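You operate a simulated robot arm through the tools that you are given. There is no shell and no other tool.

Carry out the task below with a simulated robot arm. There is one attempt and no reset: what you move stays moved.

JOB
The capsule bin is full: empty it into the green tub, then eject the used capsule.
Fine: machine off first; bin home before the lever goes up; lever shut again.

The check looks at the end state, three seconds after you hand in, the way a careful person would. Anything else that was tipped, shoved, dropped, spilled or broken makes it a failure.

ROBOT AND FRAMES
A 6-joint arm with a two-finger parallel gripper, fixed in place. Base frame: the origin is on the floor under the middle of its stand, x ahead of it, y to its left, z up; the work surface is at about z = 910. Readings come in mm, degrees, newtons and seconds.
With the tool pointing down near the work surface it reaches from about 300 to 660 mm from the base axis. Its first joint turns from -115.0 to 115.0 degrees. Payload 3.43 kg.
The tool frame sits at the grasp point between the pads (the TCP): z along the fingers, y along the line on which they close. The tips reach 34 mm beyond it. Largest opening 128 mm; finger width 24, thickness 12; the body of the gripper, 48 by 130 mm, starts 96 mm behind the TCP.
Orientation is that of the tool frame in the base frame, as a unit quaternion [x, y, z, w]. With the fingers straight down and closing along the base's y, the tool's x points along the base's -x, its y along +y and its z along -z.

CONTROLS
- The arm moves only by the tool jog_arm. Its argument "motion" is a list of rows, each a list of 7 numbers: the closure in counts, from 0 (fully open) to 255 (shut), then the shift along the tool's x, y, z in mm, then the turn, a rotation vector about the tool's x, y, z in degrees. In form: [[fingers, dx, dy, dz, wx, wy, wz], ...]. A call has 1 to 20 rows; each row shifts and turns the commanded pose from where the row before left it, along the tool's axes as they then stand. Rows are played at 5 a second. More than 50 mm and 8.6 degrees between two rows, or a gripper value outside its range, and nothing of the call is played. A pose out of reach is approached as far as the arm can. The call stops where the force on the tool passes 90 N (or 10 N more than at its start, if that is more) or the arm is blocked; 0.2 s more then pass. The fingers move at their own pace (about 153 mm/s each) and stop on an object; they squeeze with about 31 N. The grip force told is the motor's: it shows also when the fingers shut on nothing. Time passes only in rows, and 0.2 s behind the last, so rows that do not move let the fingers close. It gives the time, the measured TCP pose, the force on the tool (base axes), the opening and the grip force at its end, in the units of the frame above (readings bear some noise), with the torque about the TCP (base axes, N m) and any sound that the robot's microphone picked up, and new pictures: "show" is both (left out), scene, wrist or none.
- Cameras (640 x 400 px; columns grow to the right, rows downward): "scene" is fixed at [400.3, -498.8, 1615.5]; the picture's right is [0.99, -0.10, 0.00], its down [-0.06, -0.58, -0.81] and it looks along [0.08, 0.81, -0.58] (base axes); focal length 344 px, centre (320, 200). "wrist" rides on the gripper at [76, -11, -160] in the tool frame; the picture's right is [0.15, 0.99, 0.00], its down [-0.88, 0.13, -0.46] and it looks along [-0.45, 0.07, 0.89] (tool axes); focal length 234 px, centre (320, 200). There is no depth. A picture from a camera that has moved, and an enlarged one, comes with that camera's place and axes in the base frame and with its lens.
- slide_trunk(by): slides the trunk up (or, below 0, down) by that many mm; the arm rides with it, the base frame stays. It gives what a move gives, with no picture.
- close_up(camera, box): a new picture of the part [left, top, right, bottom] of that camera's present view, enlarged. The clock stands still meanwhile.
- sign_off(): hands the job in; it is judged then, once.

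Nothing tells you positions but the pictures and the camera data. Unless the task says otherwise, let go and move clear before handing in.

The tools are called after "Emit:" as a command line: name --pt "numbers of a row" for each row, then --argument value for the rest, lists and objects as JSON in quotes. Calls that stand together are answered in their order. jog_arm: Moves the arm, as the interface text tells. Its arguments: {"type":"object","properties":{"motion":{"type":"array"},"show":{"type":"string","enum":["both","scene","wrist","none"]}},"required":["motion"]} The other tools are called the same way: slide_trunk (by) moves the trunk up or down; close_up (camera, box) takes an enlarged picture of a part of a camera's view; sign_off () hands the job in.

At the start:

```text
clock: 0.0
eef_pos: [251.9, 278.1, 1350.7]
orientation: [0.0, 1.0, 0.0, 0.0]
wrist_force: [-0.2, -0.5, -0.5]
torque: [-0.01, 0.01, -0.03]
opening: 127.6
finger_force: 0.0
trunk travel left (down, up): [-925.0, 65.0]
```

scene: 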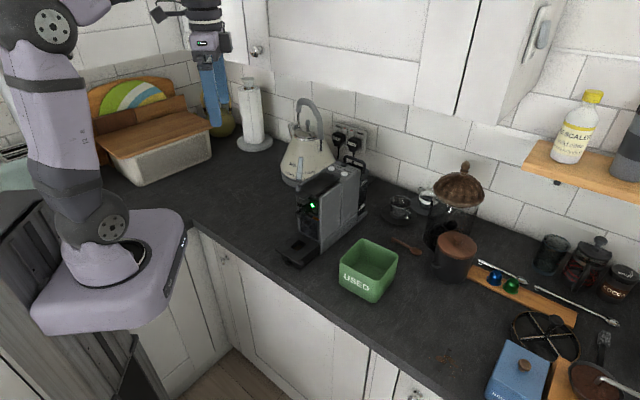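
wrist: 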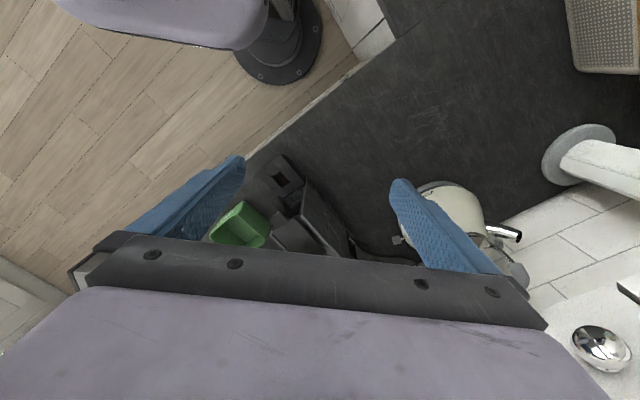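

I see a counter with a capsule coffee machine (green light on) in the middle and a green tub marked "USED" to its right. I'll take enlarged views of the machine before moving anything.

Emit:
close_up --camera "scene" --box '[260, 140, 420, 310]'

Emit:
close_up --camera "scene" --box '[280, 150, 380, 220]'

Emit:
close_up --camera "wrist" --box '[200, 130, 400, 260]'

```text
2.35 times, centred on (340, 225) of scene
camera zoom: at [400.3, -498.8, 1615.5], right [0.99, -0.1, 0.0], down [-0.06, -0.58, -0.81], along [0.08, 0.81, -0.58], focal length 809 px, centre (273, 141)
```

zoom: 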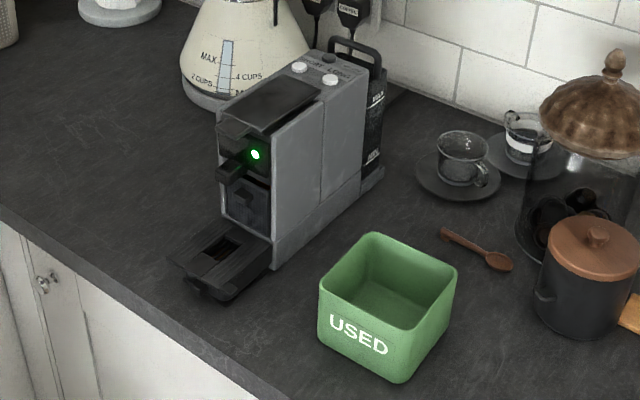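

```text
5.71 times, centred on (330, 185) of scene
camera zoom: at [400.3, -498.8, 1615.5], right [0.99, -0.1, 0.0], down [-0.06, -0.58, -0.81], along [0.08, 0.81, -0.58], focal length 1965 px, centre (263, 286)
```

zoom: 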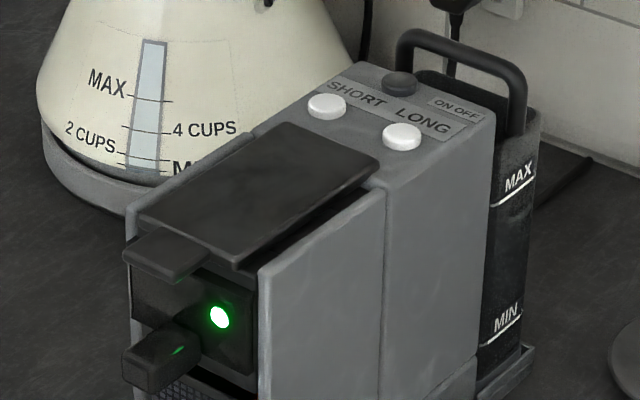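

```text
3.08 times, centred on (300, 195) of wrist
camera zoom: at [175.4, 267.4, 1511.0], right [-0.15, 0.99, 0.0], down [0.88, 0.13, 0.46], along [0.45, 0.07, -0.89], focal length 720 px, centre (382, 215)
```

zoom: 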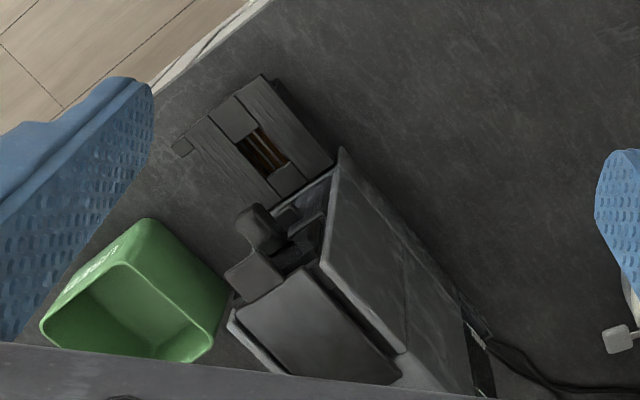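

The machine stands at roughly a 30–45° angle, with its front facing the arm. It has SHORT, LONG and ON/OFF buttons on top, a lever plate with a front tab, a spout, and a dark grille/bin under it. I'll move the wrist camera in front of the machine, staying high and clear, to get a second viewpoint.

Emit:
jog_arm --pt "0 -9 -23 20 0 0 0" --pt "0 -9 -23 20 0 0 0" --pt "0 -9 -23 20 0 0 0" --pt "0 -9 -23 20 0 0 0" --pt "0 -9 -23 20 0 0 0" --pt "0 -9 -23 20 0 0 0" --pt "0 0 0 0 0 0 -7.4" --pt "0 0 0 0 0 0 -7.4" --pt "0 0 0 0 0 0 -7.4" --pt "0 0 0 0 0 0 -7.4" --pt "0 0 0 0 0 0 -7.4" --pt "0 0 0 0 0 -7.5 0" --pt "0 0 0 0 0 -7.5 0" --pt "0 0 0 0 0 -7.5 0" --pt "0 0 0 0 0 -7.5 0"

```text
clock: 3.2
eef_pos: [366.8, 169.1, 1210.3]
orientation: [-0.306, 0.916, 0.082, 0.245]
wrist_force: [0.6, 0.1, 0.4]
torque: [0.04, -0.01, 0.02]
opening: 128.3
finger_force: 0.0
out of reach, approached as far as the arm can: row 13, 14, 15
trunk travel left (down, up): [-925.0, 65.0]
camera wrist: at [257.3, 74.2, 1312.3], right [-0.7, 0.71, -0.07], down [0.35, 0.43, 0.84], along [0.63, 0.56, -0.55], focal length 234 px, centre (320, 200)
```

scene: 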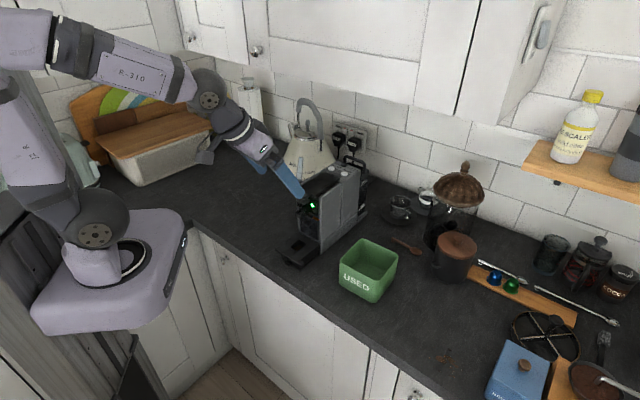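
wrist: 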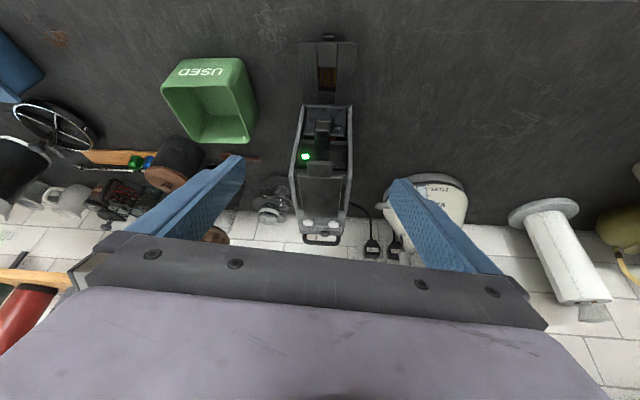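

The wrist camera now looks at the machine's front, with the picture inverted (up in the picture is down in the room). I'll enlarge the machine and tub.

Emit:
close_up --camera "wrist" --box '[270, 25, 380, 250]'

Emit:
close_up --camera "wrist" --box '[280, 90, 360, 140]'

Emit:
close_up --camera "wrist" --box '[280, 30, 370, 110]'

Emit:
close_up --camera "wrist" --box '[280, 140, 370, 250]'

```text
1.78 times, centred on (325, 138) of wrist
camera zoom: at [257.3, 74.2, 1312.3], right [-0.7, 0.71, -0.07], down [0.35, 0.43, 0.84], along [0.63, 0.56, -0.55], focal length 416 px, centre (311, 311)
```

zoom: 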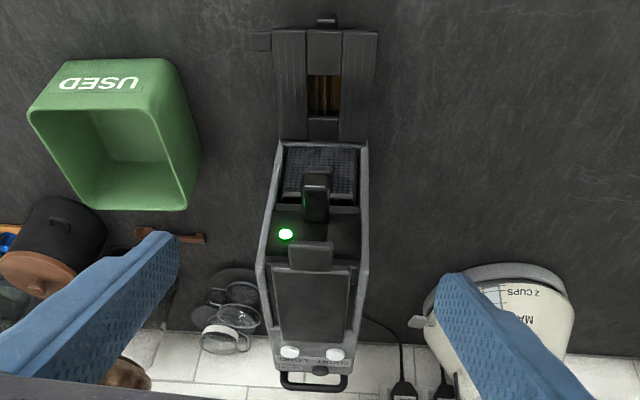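

```text
8.00 times, centred on (320, 115) of wrist
camera zoom: at [257.3, 74.2, 1312.3], right [-0.7, 0.71, -0.07], down [0.35, 0.43, 0.84], along [0.63, 0.56, -0.55], focal length 1873 px, centre (320, 880)
```

zoom: 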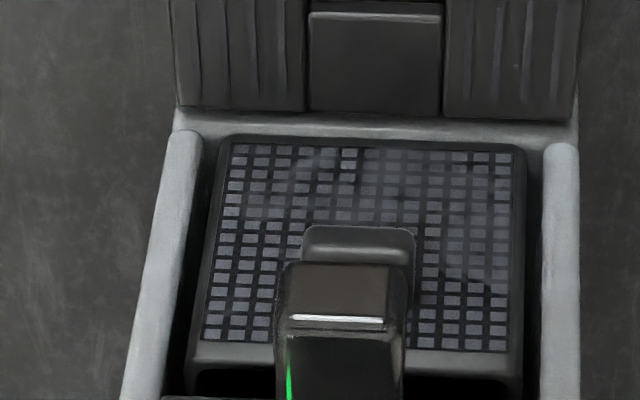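

```text
5.00 times, centred on (325, 70) of wrist
camera zoom: at [257.3, 74.2, 1312.3], right [-0.7, 0.71, -0.07], down [0.35, 0.43, 0.84], along [0.63, 0.56, -0.55], focal length 1171 px, centre (295, 850)
```

zoom: 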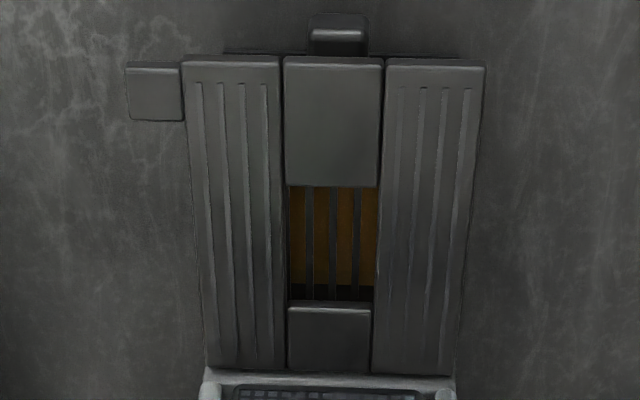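

```text
3.64 times, centred on (325, 195) of wrist
camera zoom: at [257.3, 74.2, 1312.3], right [-0.7, 0.71, -0.07], down [0.35, 0.43, 0.84], along [0.63, 0.56, -0.55], focal length 852 px, centre (302, 218)
```

zoom: 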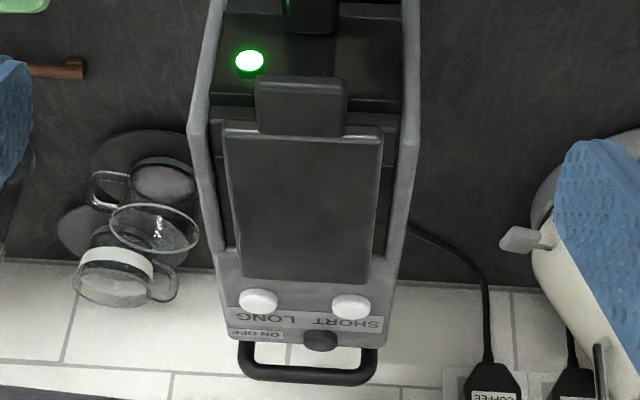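

Emit:
close_up --camera "scene" --box '[290, 195, 340, 230]'

Emit:
close_up --camera "scene" --box '[275, 225, 335, 275]'

Emit:
close_up --camera "scene" --box '[330, 230, 410, 310]'

```text
11.43 times, centred on (315, 212) of scene
camera zoom: at [400.3, -498.8, 1615.5], right [0.99, -0.1, 0.0], down [-0.06, -0.58, -0.81], along [0.08, 0.81, -0.58], focal length 3930 px, centre (377, 57)
```

zoom: 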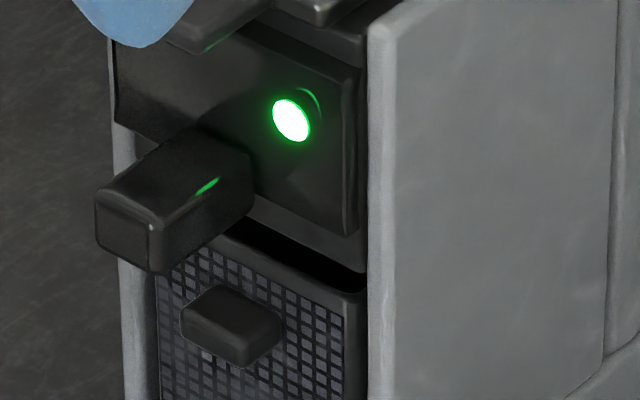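

```text
8.00 times, centred on (305, 250) of scene
camera zoom: at [400.3, -498.8, 1615.5], right [0.99, -0.1, 0.0], down [-0.06, -0.58, -0.81], along [0.08, 0.81, -0.58], focal length 2751 px, centre (440, -200)
```

zoom: 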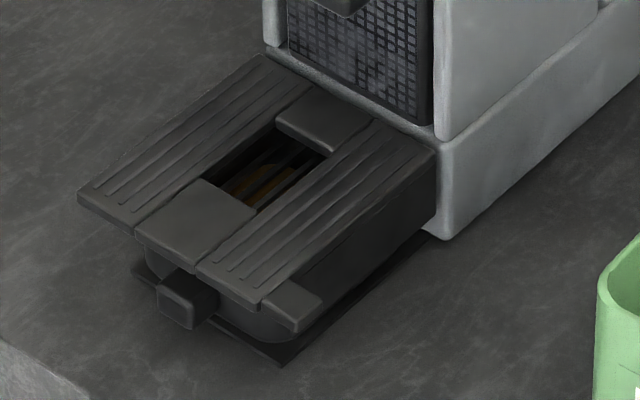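

```text
5.00 times, centred on (370, 270) of scene
camera zoom: at [400.3, -498.8, 1615.5], right [0.99, -0.1, 0.0], down [-0.06, -0.58, -0.81], along [0.08, 0.81, -0.58], focal length 1719 px, centre (70, -150)
```

zoom: 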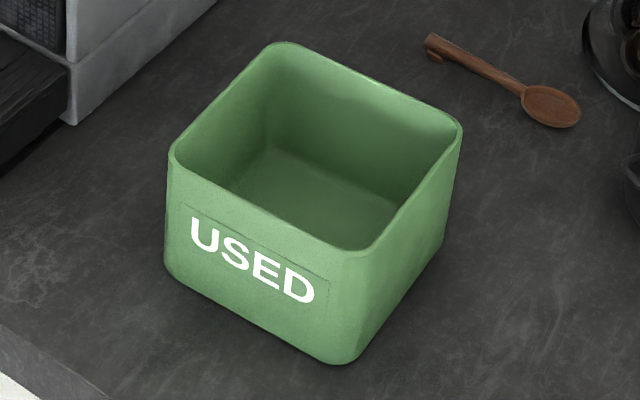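

The layout is clear now: the machine's yaw is about 45° with its front centre near (448, 240). The ON/OFF button is near (557, 360, 1121), the bin knob near z≈1020 under the spout, and the lever tab front near z≈1120. I'll first check where the commanded pose stands after the out-of-reach rows.

Emit:
jog_arm --pt "0 0 0 0 0 0 0" --show "none"

```text
clock: 3.6
eef_pos: [367.1, 169.4, 1211.1]
orientation: [-0.306, 0.916, 0.082, 0.245]
wrist_force: [0.0, 0.4, 0.2]
torque: [-0.04, 0.0, -0.02]
opening: 127.9
finger_force: 0.0
trunk travel left (down, up): [-925.0, 65.0]
```

The commanded pose has snapped back to the actual one, so jogging from here is reliable. I'll close the fingers and move above the ON/OFF button, with about 55 mm of clearance over the machine top.

Emit:
jog_arm --pt "255 -37.8 6.35 21.0 0 0 0" --pt "255 -37.8 6.35 21.0 0 0 0" --pt "255 -37.8 6.35 21.0 0 0 0" --pt "255 -37.8 6.35 21.0 0 0 0" --pt "255 -37.8 6.35 21.0 0 0 0" --pt "255 -37.8 6.35 21.0 0 0 0"

```text
clock: 5.0
eef_pos: [545.6, 351.4, 1212.0]
orientation: [-0.307, 0.918, 0.08, 0.24]
wrist_force: [-24.0, -20.4, -14.7]
torque: [2.96, -3.82, 0.58]
opening: 0.0
finger_force: 31.1
trunk travel left (down, up): [-925.0, 65.0]
camera wrist: at [436.6, 255.8, 1315.2], right [-0.7, 0.71, -0.07], down [0.36, 0.43, 0.83], along [0.62, 0.55, -0.56], focal length 234 px, centre (320, 200)
```

scene: 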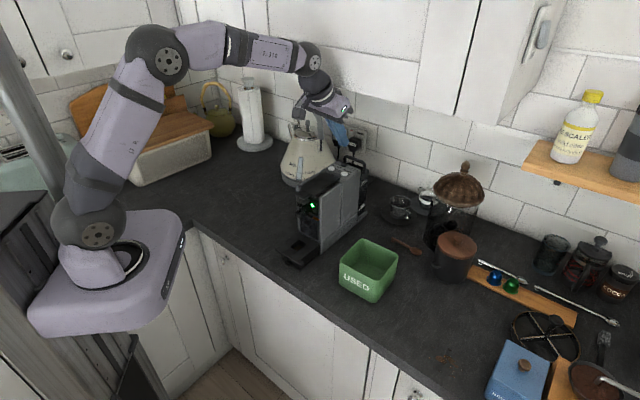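
wrist: 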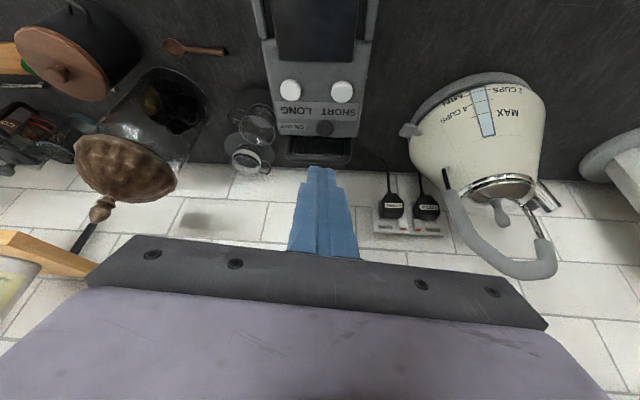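

The force reading of about 35 N, pushing back toward the base, suggests the wrist or gripper is touching something. I'll look closely before going further.

Emit:
close_up --camera "scene" --box '[260, 20, 420, 190]'

Emit:
jog_arm --pt "255 0 0 0 0 0 0" --show "none"

```text
2.35 times, centred on (340, 105) of scene
camera zoom: at [400.3, -498.8, 1615.5], right [0.99, -0.1, 0.0], down [-0.06, -0.58, -0.81], along [0.08, 0.81, -0.58], focal length 809 px, centre (273, 424)
```

zoom: 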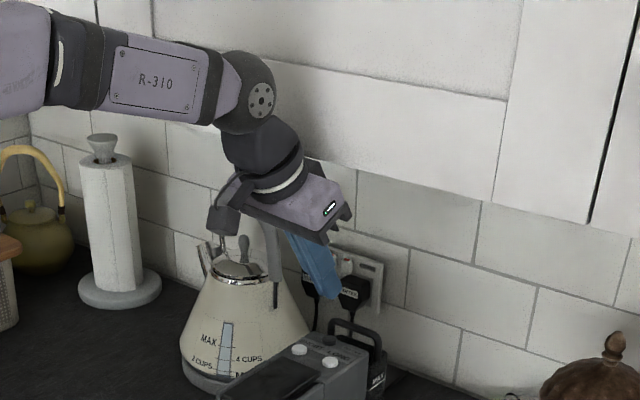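

```text
clock: 5.4
eef_pos: [546.2, 350.6, 1210.7]
orientation: [-0.307, 0.917, 0.081, 0.239]
wrist_force: [-25.6, -22.8, -23.7]
torque: [3.21, -4.31, 0.64]
opening: 0.0
finger_force: 31.2
trunk travel left (down, up): [-925.0, 65.0]
```

The white upper cabinet's lower front edge, at roughly z≈1350 and just in front of the button, is touching the gripper body. I'll back away from it and tilt the tool to 45° so the fingers reach in under the cabinet.

Emit:
jog_arm --pt "255 25.5 -4.2 -14.7 0 0 0" --pt "255 25.5 -4.2 -14.7 0 0 0" --pt "255 0 0 0 -4.0 0 -6.9" --pt "255 0 0 0 0 -7.5 0" --pt "255 0 0 0 0 -7.5 0" --pt "255 0 0 0 0 0 0"

```text
clock: 6.8
eef_pos: [509.9, 312.5, 1215.1]
orientation: [-0.353, 0.854, 0.146, 0.354]
wrist_force: [-0.1, 0.1, -0.4]
torque: [0.02, -0.02, 0.01]
opening: 0.0
finger_force: 31.6
trunk travel left (down, up): [-925.0, 65.0]
camera wrist: at [399.3, 188.2, 1275.7], right [-0.77, 0.63, -0.1], down [0.12, 0.3, 0.95], along [0.62, 0.72, -0.31], focal length 234 px, centre (320, 200)
```

scene: 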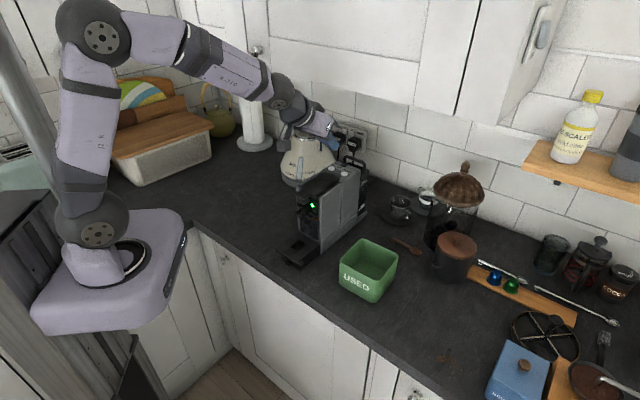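
wrist: 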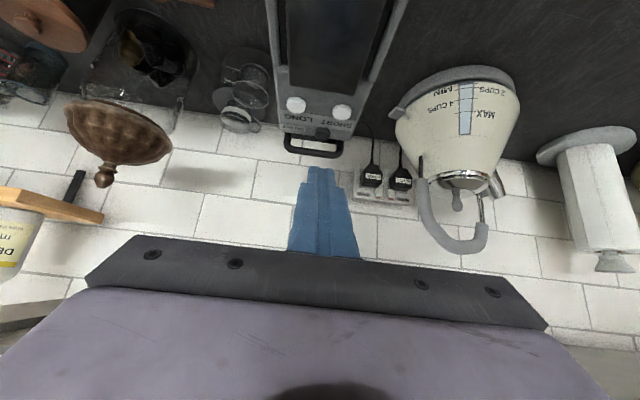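

Emit:
close_up --camera "wrist" --box '[270, 80, 370, 180]'

```text
4.00 times, centred on (320, 130) of wrist
camera zoom: at [399.3, 188.2, 1275.7], right [-0.77, 0.63, -0.1], down [0.12, 0.3, 0.95], along [0.62, 0.72, -0.31], focal length 937 px, centre (320, 480)
```

zoom: 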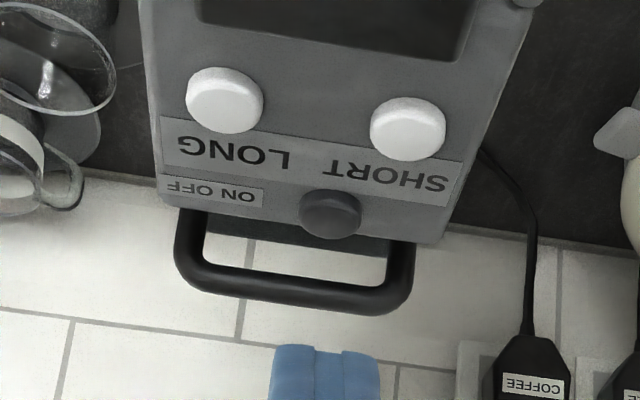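

The button triangulates consistently to about (555, 359, 1120). I'll move the closed fingertips to a spot about 18 mm above it.

Emit:
jog_arm --pt "255 -2.5 0 22 0 0 0" --pt "255 -2.5 0 22 0 0 0" --pt "255 0 0 22 0 0 0" --pt "255 0 0 0 0 0 0"

```text
clock: 7.8
eef_pos: [542.4, 348.4, 1173.3]
orientation: [-0.353, 0.853, 0.147, 0.354]
wrist_force: [0.4, -0.2, 0.4]
torque: [-0.01, -0.02, 0.02]
opening: 0.1
finger_force: 30.7
trunk travel left (down, up): [-925.0, 65.0]
camera wrist: at [432.1, 223.8, 1233.6], right [-0.77, 0.63, -0.1], down [0.12, 0.3, 0.95], along [0.62, 0.72, -0.31], focal length 234 px, centre (320, 200)
```

scene: 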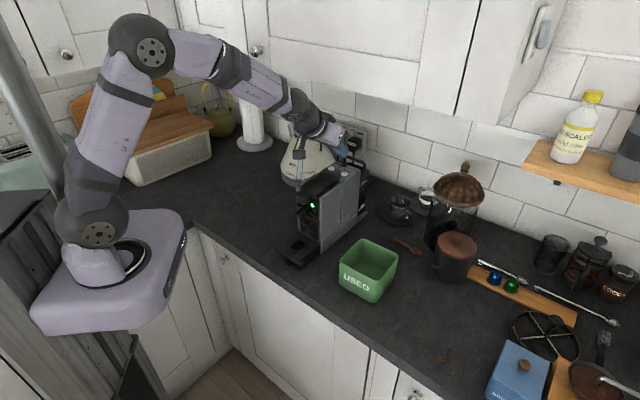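
wrist: 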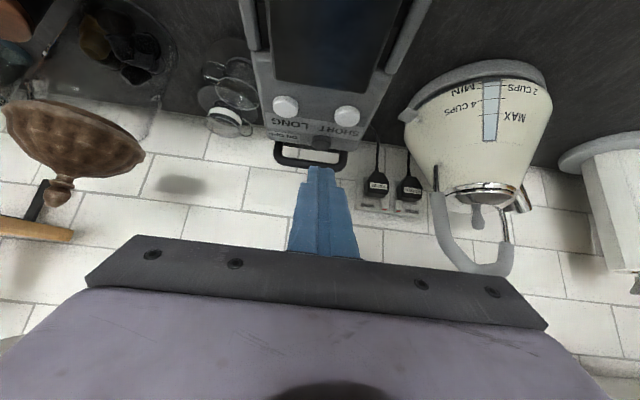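

Emit:
close_up --camera "wrist" --box '[260, 80, 380, 190]'

Emit:
close_up --camera "scene" --box '[310, 115, 390, 185]'

```text
3.64 times, centred on (320, 135) of wrist
camera zoom: at [432.1, 223.8, 1233.6], right [-0.77, 0.63, -0.1], down [0.12, 0.3, 0.95], along [0.62, 0.72, -0.31], focal length 852 px, centre (320, 436)
```

zoom: 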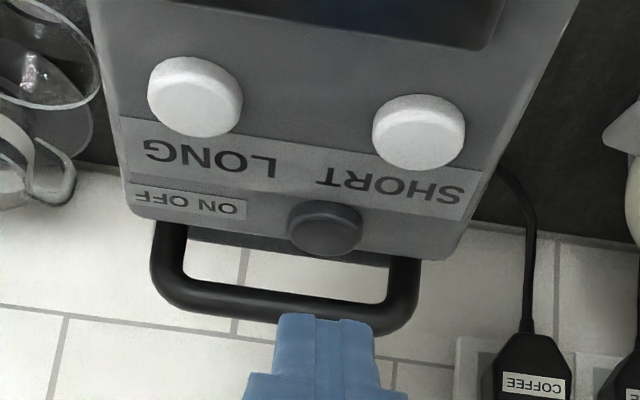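

```text
5.71 times, centred on (350, 150) of scene
camera zoom: at [400.3, -498.8, 1615.5], right [0.99, -0.1, 0.0], down [-0.06, -0.58, -0.81], along [0.08, 0.81, -0.58], focal length 1965 px, centre (149, 486)
```

zoom: 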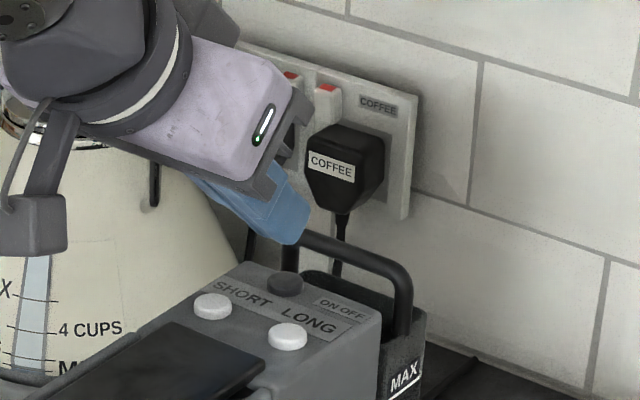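

The tip is lined up with the button at about 20 mm above it. I'll descend 16 mm, then feel for contact in small steps.

Emit:
jog_arm --pt "255 5.66 0 5.66 0 0 0" --pt "255 5.66 0 5.66 0 0 0" --pt "255 1.41 0 1.41 0 0 0" --pt "255 0 0 0 0 0 0" --show "none"

```text
clock: 8.8
eef_pos: [543.5, 347.6, 1153.5]
orientation: [-0.354, 0.853, 0.147, 0.353]
wrist_force: [0.1, -0.5, 0.0]
torque: [-0.01, 0.0, 0.01]
opening: 0.1
finger_force: 31.5
trunk travel left (down, up): [-925.0, 65.0]
```

Emit:
jog_arm --pt "255 1.41 0 1.41 0 0 0" --pt "255 0 0 0 0 0 0" --show "none"

```text
clock: 9.4
eef_pos: [543.5, 347.2, 1151.7]
orientation: [-0.353, 0.854, 0.146, 0.354]
wrist_force: [-0.4, -0.2, 0.3]
torque: [0.03, -0.01, 0.01]
opening: 0.0
finger_force: 31.0
trunk travel left (down, up): [-925.0, 65.0]
```

Emit:
jog_arm --pt "255 1.41 0 1.41 0 0 0" --pt "255 0 0 0 0 0 0" --show "wrist"

Emit:
close_up --camera "scene" --box '[330, 130, 370, 160]'

Emit:
close_up --camera "wrist" --box '[260, 80, 380, 190]'

```text
clock: 10.0
eef_pos: [544.4, 347.0, 1149.8]
orientation: [-0.352, 0.854, 0.146, 0.354]
wrist_force: [1.3, -0.2, 0.4]
torque: [0.04, -0.01, -0.01]
opening: 0.0
finger_force: 30.7
trunk travel left (down, up): [-925.0, 65.0]
heard: click
camera wrist: at [432.8, 223.4, 1210.4], right [-0.77, 0.63, -0.1], down [0.12, 0.3, 0.94], along [0.62, 0.72, -0.31], focal length 234 px, centre (320, 200)
```

wrist: 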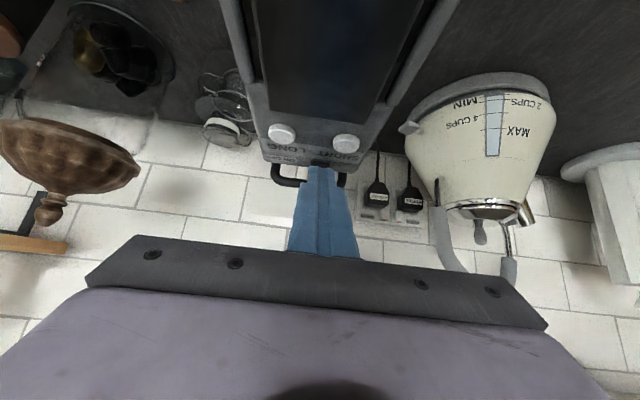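

```text
13.33 times, centred on (350, 145) of scene
camera zoom: at [400.3, -498.8, 1615.5], right [0.99, -0.1, 0.0], down [-0.06, -0.58, -0.81], along [0.08, 0.81, -0.58], focal length 4585 px, centre (-80, 933)
```

zoom: 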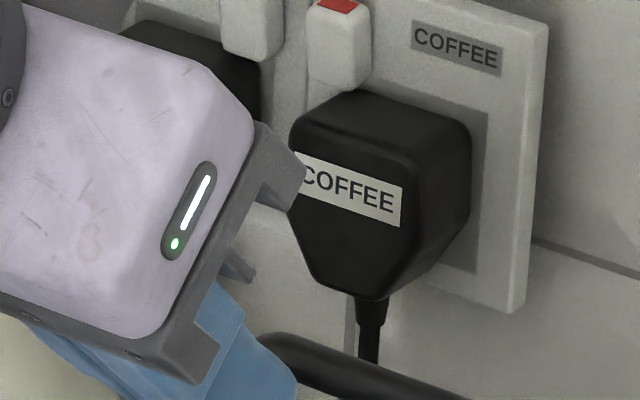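

```text
3.64 times, centred on (320, 135) of wrist
camera zoom: at [432.8, 223.4, 1210.4], right [-0.77, 0.63, -0.1], down [0.12, 0.3, 0.94], along [0.62, 0.72, -0.31], focal length 852 px, centre (320, 436)
```

zoom: 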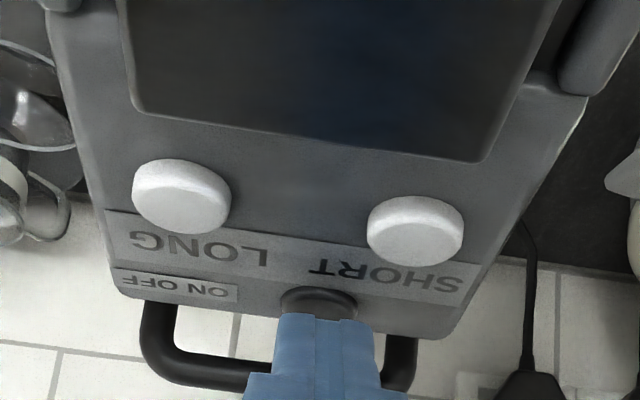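

A click was heard. I'll lift straight off and check the LED.

Emit:
jog_arm --pt "255 -5 0 -5 0 0 0" --pt "255 -10 0 -10 0 0 0" --pt "255 -10 0 -10 0 0 0" --pt "255 0 0 0 0 0 0" --show "scene"

Emit:
close_up --camera "scene" --box '[290, 160, 370, 230]'

```text
clock: 11.0
eef_pos: [545.2, 347.4, 1186.3]
orientation: [-0.352, 0.854, 0.146, 0.354]
wrist_force: [-0.8, 1.0, 0.8]
torque: [0.03, 0.01, -0.02]
opening: 0.0
finger_force: 31.3
trunk travel left (down, up): [-925.0, 65.0]
```

scene: 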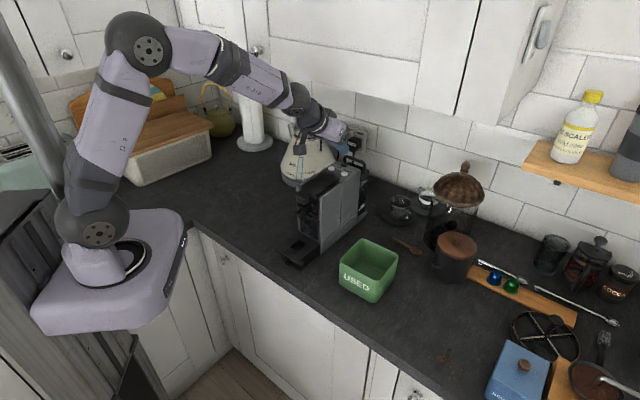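

```text
5.71 times, centred on (330, 195) of scene
camera zoom: at [400.3, -498.8, 1615.5], right [0.99, -0.1, 0.0], down [-0.06, -0.58, -0.81], along [0.08, 0.81, -0.58], focal length 1965 px, centre (263, 229)
```

zoom: 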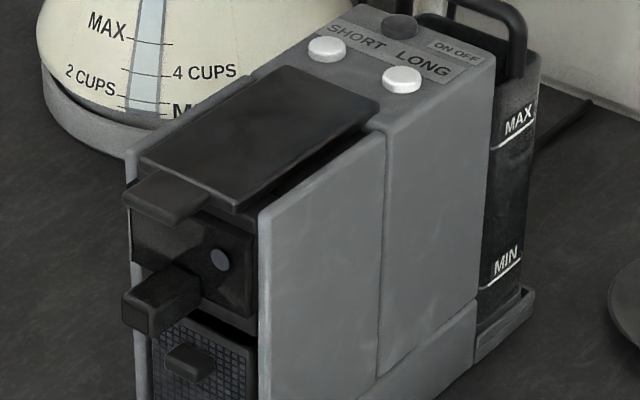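

The LED is dark, so the machine is off. The tub's rim centre is about (587, 104) at z≈997, and the bin knob is at about (440, 232, 1020). I'll back out up and away from the cabinet, tilt to 60° and then lower the trunk so the arm can work low and close in.

Emit:
jog_arm --pt "255 0 0 -40 0 0 0" --pt "255 0 0 -40 0 0 0" --pt "255 0 0 -40 0 0 0" --pt "255 0 0 -40 0 0 0" --pt "255 0 0 -40 0 0 0" --pt "100 -10.6 0 -46 0 0 0" --pt "100 -10.6 0 -46 0 0 0" --pt "100 -10.6 0 -46 0 0 0" --pt "100 0 0 0 0 -7.5 0" --pt "100 0 0 0 0 -7.5 0" --pt "100 0 0 0 0 0 0"

```text
clock: 13.4
eef_pos: [449.7, 213.1, 1460.4]
orientation: [-0.332, 0.8, 0.192, 0.462]
wrist_force: [-0.4, -0.1, -0.6]
torque: [-0.03, 0.01, 0.02]
opening: 77.7
finger_force: 0.1
out of reach, approached as far as the arm can: row 7, 8, 9, 10
trunk travel left (down, up): [-925.0, 65.0]
camera wrist: at [333.1, 80.8, 1475.2], right [-0.75, 0.65, -0.13], down [-0.06, 0.12, 0.99], along [0.66, 0.75, -0.06], focal length 234 px, centre (320, 200)
```

scene: 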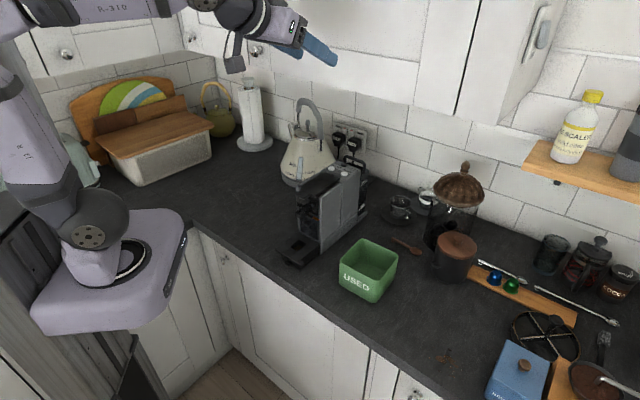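
wrist: 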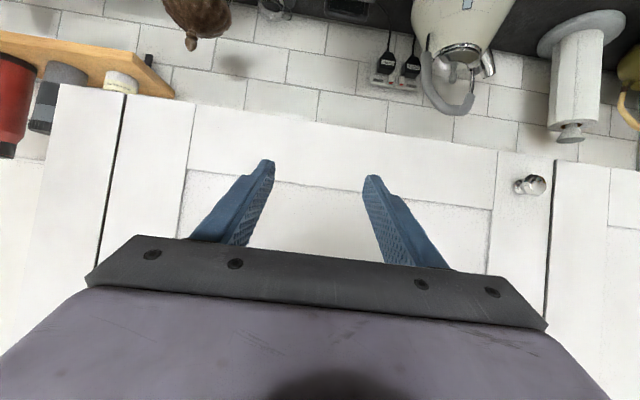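

The arm is clear of the cabinet at z≈1460. I'll lower the trunk by 250 mm, which puts the TCP at z≈1210, still above the machine.

Emit:
slide_trunk --by -250

```text
clock: 16.0
eef_pos: [449.2, 212.1, 1210.2]
orientation: [-0.331, 0.8, 0.192, 0.462]
wrist_force: [0.4, -0.7, -0.5]
torque: [-0.04, 0.01, -0.02]
opening: 77.7
finger_force: 0.0
trunk travel left (down, up): [-675.0, 315.0]
```

Emit:
jog_arm --pt "130 22.5 10.3 -39 0 0 0" --pt "130 22.5 10.3 -39 0 0 0" --pt "130 37.5 0 21.7 0 0 0" --pt "130 37.5 0 21.7 0 0 0" --pt "130 37.5 0 21.7 0 0 0" --pt "130 0 0 0 0 0 0"

```text
clock: 17.2
eef_pos: [463.0, 185.4, 1145.4]
orientation: [-0.317, 0.781, 0.198, 0.501]
wrist_force: [2.7, 7.7, 28.4]
torque: [0.81, 0.43, -0.21]
opening: 64.4
finger_force: 1.4
out of reach, approached as far as the arm can: row 1, 2, 3
trunk travel left (down, up): [-675.0, 315.0]
stopped in row 6: the force on the tool passed its limit at 103 N (the readings are from after the stop); the commanded pose is now the measured one
camera wrist: at [342.6, 56.2, 1143.9], right [-0.73, 0.67, -0.14], down [-0.13, 0.07, 0.99], along [0.67, 0.74, 0.04], focal length 234 px, centre (320, 200)
```

scene: 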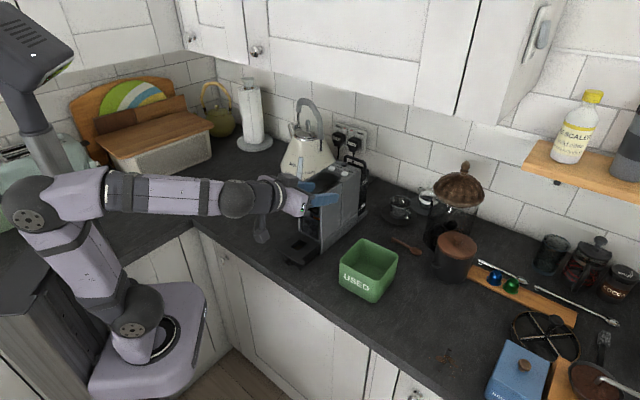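
wrist: 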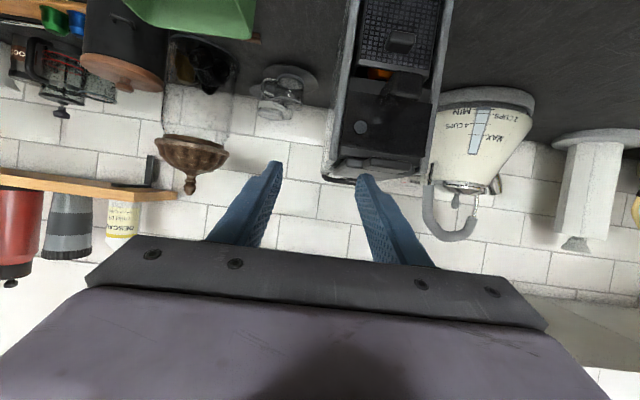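

The retreat was out of reach, so the later rows pushed a finger onto the machine's top, and the call stopped at 103 N. I'll look carefully at what is touching before moving again.

Emit:
close_up --camera "wrist" --box '[300, 0, 480, 200]'

Emit:
close_up --camera "scene" --box '[260, 140, 400, 280]'

Emit:
close_up --camera "scene" --box '[280, 160, 350, 220]'

```text
2.00 times, centred on (390, 100) of wrist
camera zoom: at [342.6, 56.2, 1143.9], right [-0.73, 0.67, -0.14], down [-0.13, 0.07, 0.99], along [0.67, 0.74, 0.04], focal length 468 px, centre (180, 400)
```

zoom: 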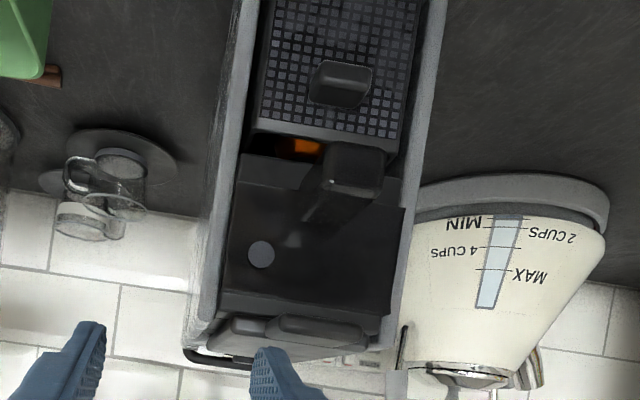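

```text
2.86 times, centred on (330, 210) of scene
camera zoom: at [400.3, -498.8, 1615.5], right [0.99, -0.1, 0.0], down [-0.06, -0.58, -0.81], along [0.08, 0.81, -0.58], focal length 982 px, centre (291, 171)
```

zoom: 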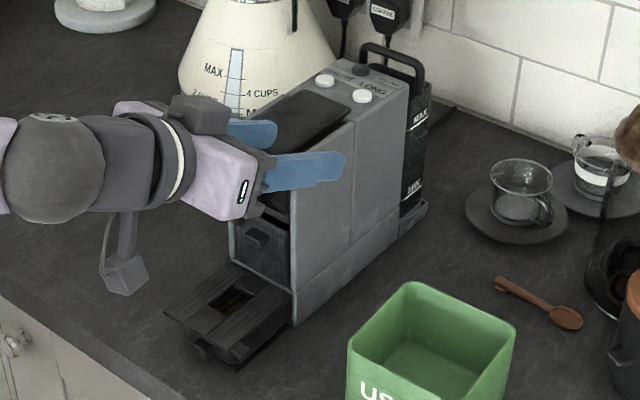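

```text
6.67 times, centred on (315, 190) of scene
camera zoom: at [400.3, -498.8, 1615.5], right [0.99, -0.1, 0.0], down [-0.06, -0.58, -0.81], along [0.08, 0.81, -0.58], focal length 2292 px, centre (353, 267)
```

zoom: 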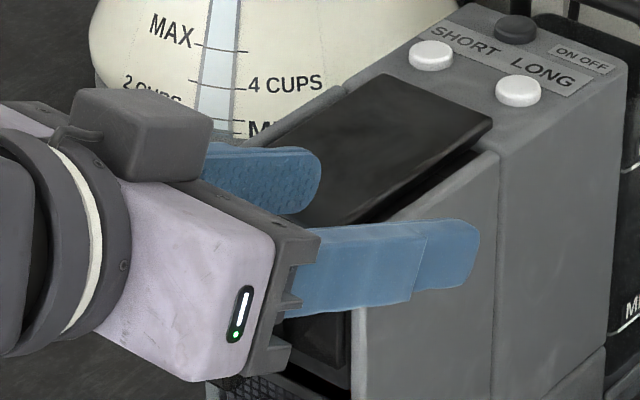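

The fingers are straddling the machine's right wall, with one resting on the already closed lever plate. Comparing pictures, the machine hasn't shifted. I'll lift straight up off it and check the machine again.

Emit:
jog_arm --pt "130 -18.2 0 -8.4 0 0 0" --pt "130 -18.2 0 -8.4 0 0 0" --pt "130 -18.2 0 -8.4 0 0 0" --pt "130 0 0 0 0 0 0"

Emit:
close_up --camera "scene" --box '[270, 140, 390, 280]'

```text
clock: 18.2
eef_pos: [468.8, 189.3, 1192.1]
orientation: [-0.321, 0.786, 0.196, 0.491]
wrist_force: [-0.1, -0.3, 0.3]
torque: [0.01, 0.01, 0.0]
opening: 62.6
finger_force: 0.1
out of reach, approached as far as the arm can: row 1
trunk travel left (down, up): [-675.0, 315.0]
camera wrist: at [348.9, 58.7, 1195.2], right [-0.73, 0.66, -0.14], down [-0.11, 0.08, 0.99], along [0.67, 0.74, 0.01], focal length 234 px, centre (320, 200)
```

scene: 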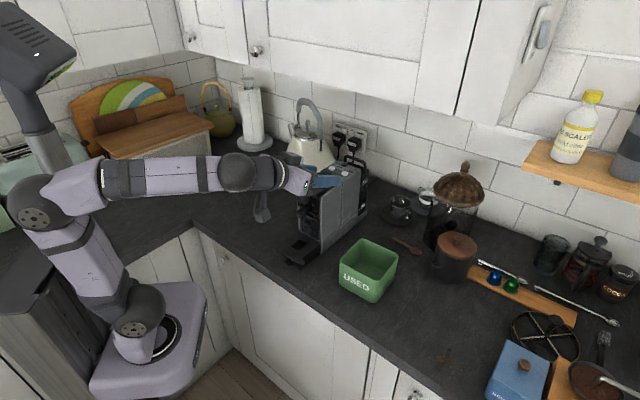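
wrist: 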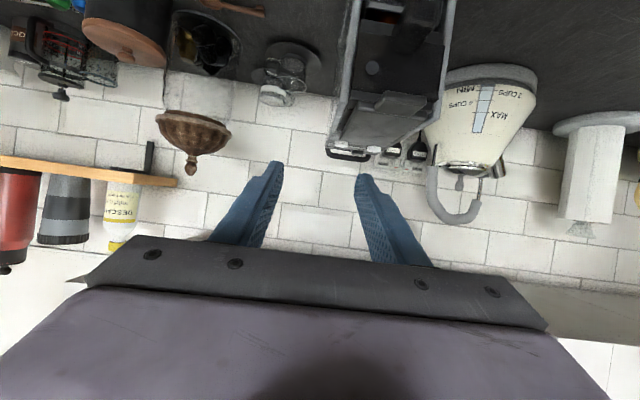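

```text
2.86 times, centred on (330, 210) of scene
camera zoom: at [400.3, -498.8, 1615.5], right [0.99, -0.1, 0.0], down [-0.06, -0.58, -0.81], along [0.08, 0.81, -0.58], focal length 982 px, centre (291, 171)
```

zoom: 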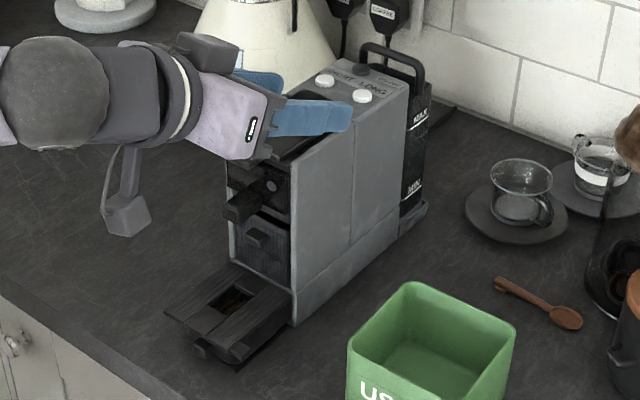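

The contact is gone and the machine looks undisturbed. I'll shift sideways, clear of the machine toward the tub side, and true up the tilt before lowering the trunk further.

Emit:
jog_arm --pt "130 0 -25 0 0 0 0" --pt "130 0 -25 0 0 0 0" --pt "130 0 -25 0 0 0 0" --pt "130 0 0 0 -0.9 3.8 -0.44" --pt "130 0 0 0 0 0 0" --show "none"

```text
clock: 19.4
eef_pos: [520.7, 136.0, 1192.8]
orientation: [-0.333, 0.799, 0.19, 0.464]
wrist_force: [1.1, -0.9, -0.6]
torque: [0.03, 0.01, -0.02]
opening: 62.6
finger_force: 0.1
trunk travel left (down, up): [-675.0, 315.0]
```

Emit:
slide_trunk --by -120

```text
clock: 20.9
eef_pos: [520.5, 134.3, 1073.0]
orientation: [-0.333, 0.799, 0.189, 0.464]
wrist_force: [-0.3, -0.2, 0.5]
torque: [0.0, -0.02, 0.0]
opening: 62.5
finger_force: 0.0
trunk travel left (down, up): [-555.0, 435.0]
```

Emit:
jog_arm --pt "130 15 0 -26 0 0 0" --pt "130 15 0 -26 0 0 0" --pt "130 15 0 -26 0 0 0" --pt "130 0 0 0 0 0 0"

```text
clock: 21.9
eef_pos: [456.5, 72.6, 1075.6]
orientation: [-0.333, 0.8, 0.189, 0.463]
wrist_force: [0.0, 0.5, 0.0]
torque: [-0.01, -0.01, 0.03]
opening: 62.6
finger_force: 0.1
trunk travel left (down, up): [-555.0, 435.0]
camera wrist: at [339.3, -60.0, 1090.2], right [-0.75, 0.65, -0.13], down [-0.07, 0.13, 0.99], along [0.66, 0.75, -0.05], focal length 234 px, centre (320, 200)
```

scene: 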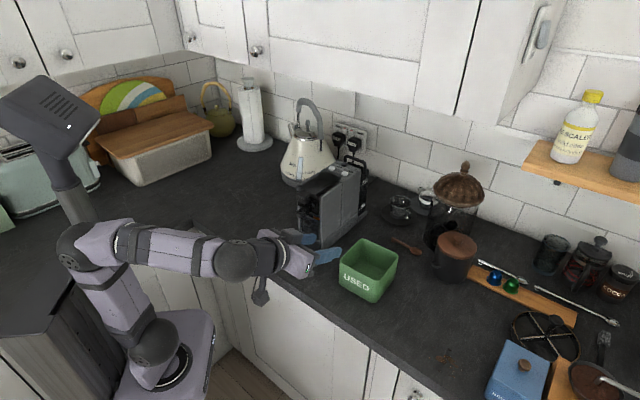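
wrist: 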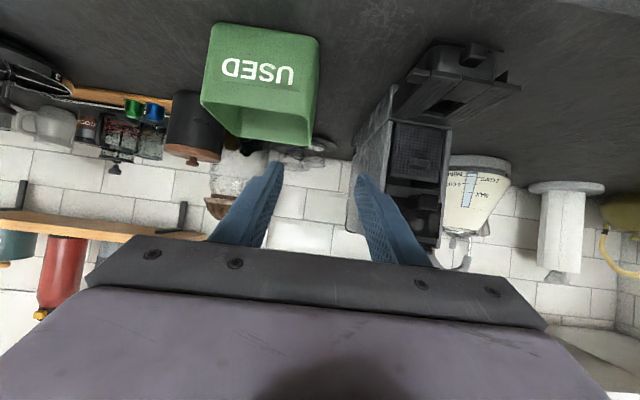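

Emit:
slide_trunk --by -110

Emit:
jog_arm --pt "130 -26 0 -15 0 0 0" --pt "130 -26 0 -15 0 0 0" --pt "130 -26 0 -15 0 0 0" --pt "130 0 0 0 0 0 0" --show "none"

```text
clock: 23.3
eef_pos: [456.8, 71.6, 966.2]
orientation: [-0.333, 0.799, 0.189, 0.464]
wrist_force: [0.3, 1.1, -0.4]
torque: [0.0, -0.02, 0.0]
opening: 62.9
finger_force: 0.0
trunk travel left (down, up): [-445.0, 545.0]
```

```text
clock: 24.3
eef_pos: [454.0, 73.3, 1055.2]
orientation: [-0.333, 0.799, 0.19, 0.463]
wrist_force: [0.2, 0.2, -0.1]
torque: [-0.03, 0.03, 0.0]
opening: 62.7
finger_force: 0.2
trunk travel left (down, up): [-445.0, 545.0]
```

Emit:
slide_trunk --by -90

Emit:
jog_arm --pt "130 -26 0 -15 0 0 0" --pt "130 -26 0 -15 0 0 0" --pt "130 -8.7 0 -5 0 0 0" --pt "130 0 0 0 0 0 0" --show "none"

```text
clock: 25.6
eef_pos: [453.0, 73.9, 966.6]
orientation: [-0.333, 0.798, 0.19, 0.464]
wrist_force: [0.8, 0.1, -0.5]
torque: [-0.04, -0.01, -0.01]
opening: 62.7
finger_force: 0.1
trunk travel left (down, up): [-355.0, 635.0]
```

```text
clock: 26.6
eef_pos: [452.5, 76.2, 1036.7]
orientation: [-0.334, 0.799, 0.189, 0.463]
wrist_force: [1.1, 0.1, 0.4]
torque: [-0.01, 0.01, 0.0]
opening: 62.5
finger_force: 0.1
trunk travel left (down, up): [-355.0, 635.0]
```

Emit:
jog_arm --pt "130 0 40 0 0 0 0" --pt "130 0 40 0 0 0 0" --pt "130 0 39 0 0 0 0" --pt "130 0 0 0 0 0 0"

Emit:
close_up --camera "wrist" --box '[240, 20, 420, 180]'

Emit:
close_up --camera "scene" --box '[260, 170, 360, 270]'

```text
clock: 27.6
eef_pos: [381.9, 159.4, 1048.9]
orientation: [-0.334, 0.799, 0.189, 0.463]
wrist_force: [0.7, -0.3, -0.7]
torque: [0.01, -0.01, 0.0]
opening: 62.6
finger_force: 0.0
out of reach, approached as far as the arm can: row 3
trunk travel left (down, up): [-355.0, 635.0]
camera wrist: at [265.3, 28.0, 1063.2], right [-0.75, 0.65, -0.13], down [-0.06, 0.13, 0.99], along [0.66, 0.75, -0.05], focal length 234 px, centre (320, 200)
```

scene: 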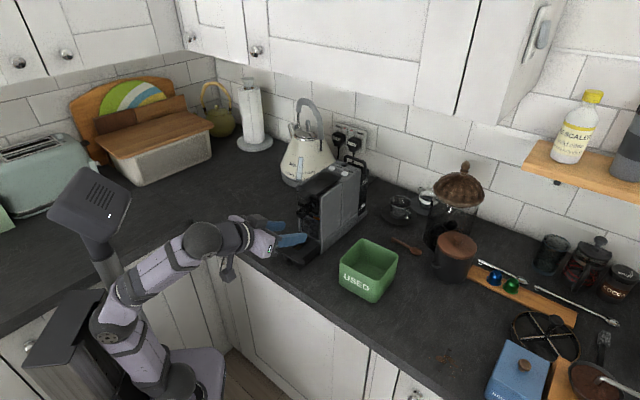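
wrist: 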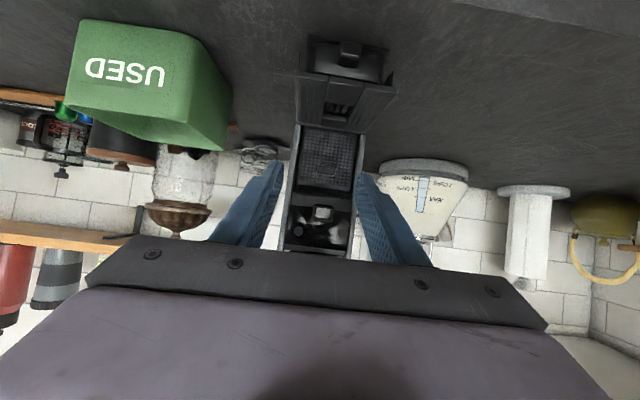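

```text
2.50 times, centred on (330, 100) of wrist
camera zoom: at [265.3, 28.0, 1063.2], right [-0.75, 0.65, -0.13], down [-0.06, 0.13, 0.99], along [0.66, 0.75, -0.05], focal length 585 px, centre (295, 450)
```

zoom: 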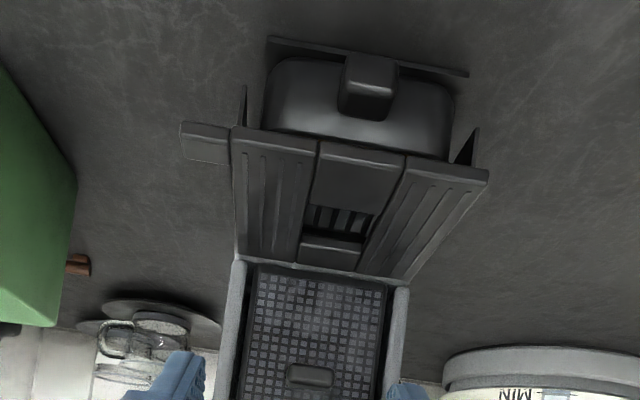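

```text
4.00 times, centred on (310, 220) of scene
camera zoom: at [400.3, -498.8, 1615.5], right [0.99, -0.1, 0.0], down [-0.06, -0.58, -0.81], along [0.08, 0.81, -0.58], focal length 1375 px, centre (360, 120)
```

zoom: 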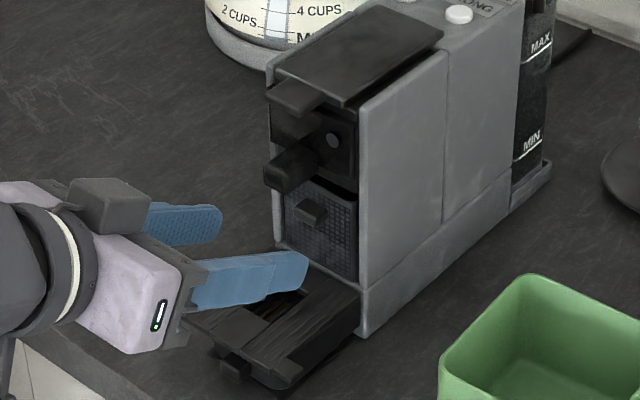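

The arm stopped at its inner limit near e≈383. Raising the TCP and lowering the trunk a further 70 mm should give room to pull the bin out far enough.

Emit:
jog_arm --pt "130 -17.3 5 -10 0 0 0" --pt "130 -17.3 5 -10 0 0 0" --pt "130 0 0 0 0 0 0" --show "none"

Emit:
slide_trunk --by -70

```text
clock: 28.4
eef_pos: [375.3, 165.7, 1087.6]
orientation: [-0.333, 0.799, 0.189, 0.464]
wrist_force: [-0.8, 0.0, -0.3]
torque: [0.0, -0.03, -0.01]
opening: 62.8
finger_force: 0.0
trunk travel left (down, up): [-355.0, 635.0]
```

```text
clock: 29.5
eef_pos: [375.8, 165.4, 1016.7]
orientation: [-0.334, 0.799, 0.19, 0.463]
wrist_force: [0.3, -0.4, 0.4]
torque: [-0.02, -0.02, -0.01]
opening: 62.8
finger_force: 0.0
trunk travel left (down, up): [-285.0, 705.0]
```

Emit:
jog_arm --pt "130 3.1 0 -22.4 0 0 0" --pt "130 3.1 0 -22.4 0 0 0" --pt "130 0 0 0 0 0 0"

Emit:
close_up --camera "wrist" --box '[250, 60, 410, 220]'

```text
clock: 30.3
eef_pos: [344.8, 134.8, 1033.2]
orientation: [-0.334, 0.799, 0.19, 0.463]
wrist_force: [-0.3, -0.3, 0.5]
torque: [0.0, -0.01, -0.04]
opening: 62.6
finger_force: 0.1
trunk travel left (down, up): [-285.0, 705.0]
camera wrist: at [228.2, 3.5, 1048.8], right [-0.75, 0.65, -0.13], down [-0.07, 0.13, 0.99], along [0.66, 0.75, -0.05], focal length 234 px, centre (320, 200)
```

scene: 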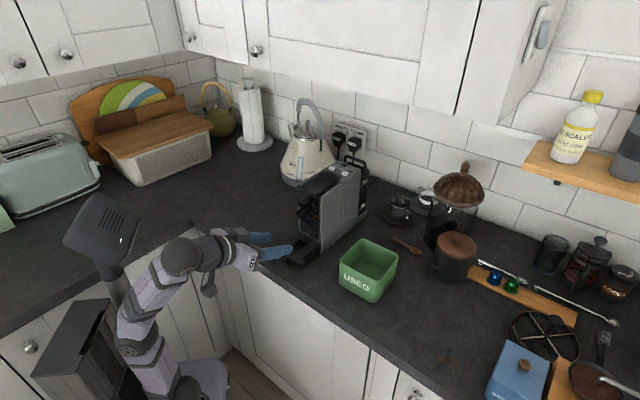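
wrist: 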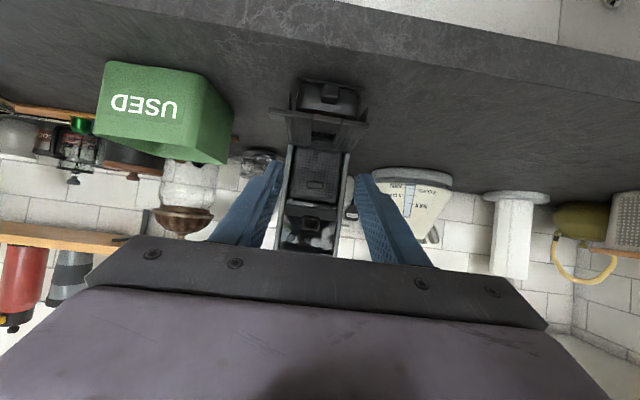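

```text
2.50 times, centred on (330, 140) of wrist
camera zoom: at [228.2, 3.5, 1048.8], right [-0.75, 0.65, -0.13], down [-0.07, 0.13, 0.99], along [0.66, 0.75, -0.05], focal length 585 px, centre (295, 350)
```

zoom: 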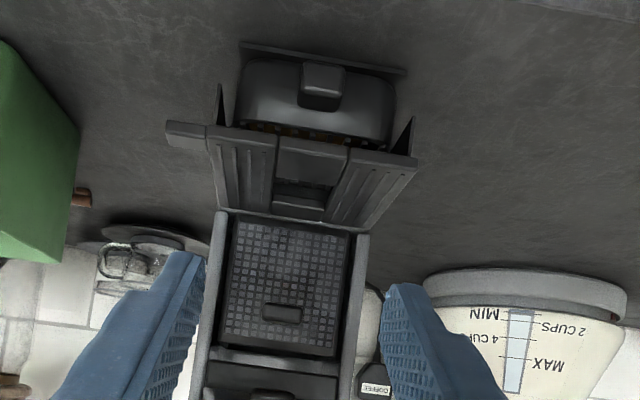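

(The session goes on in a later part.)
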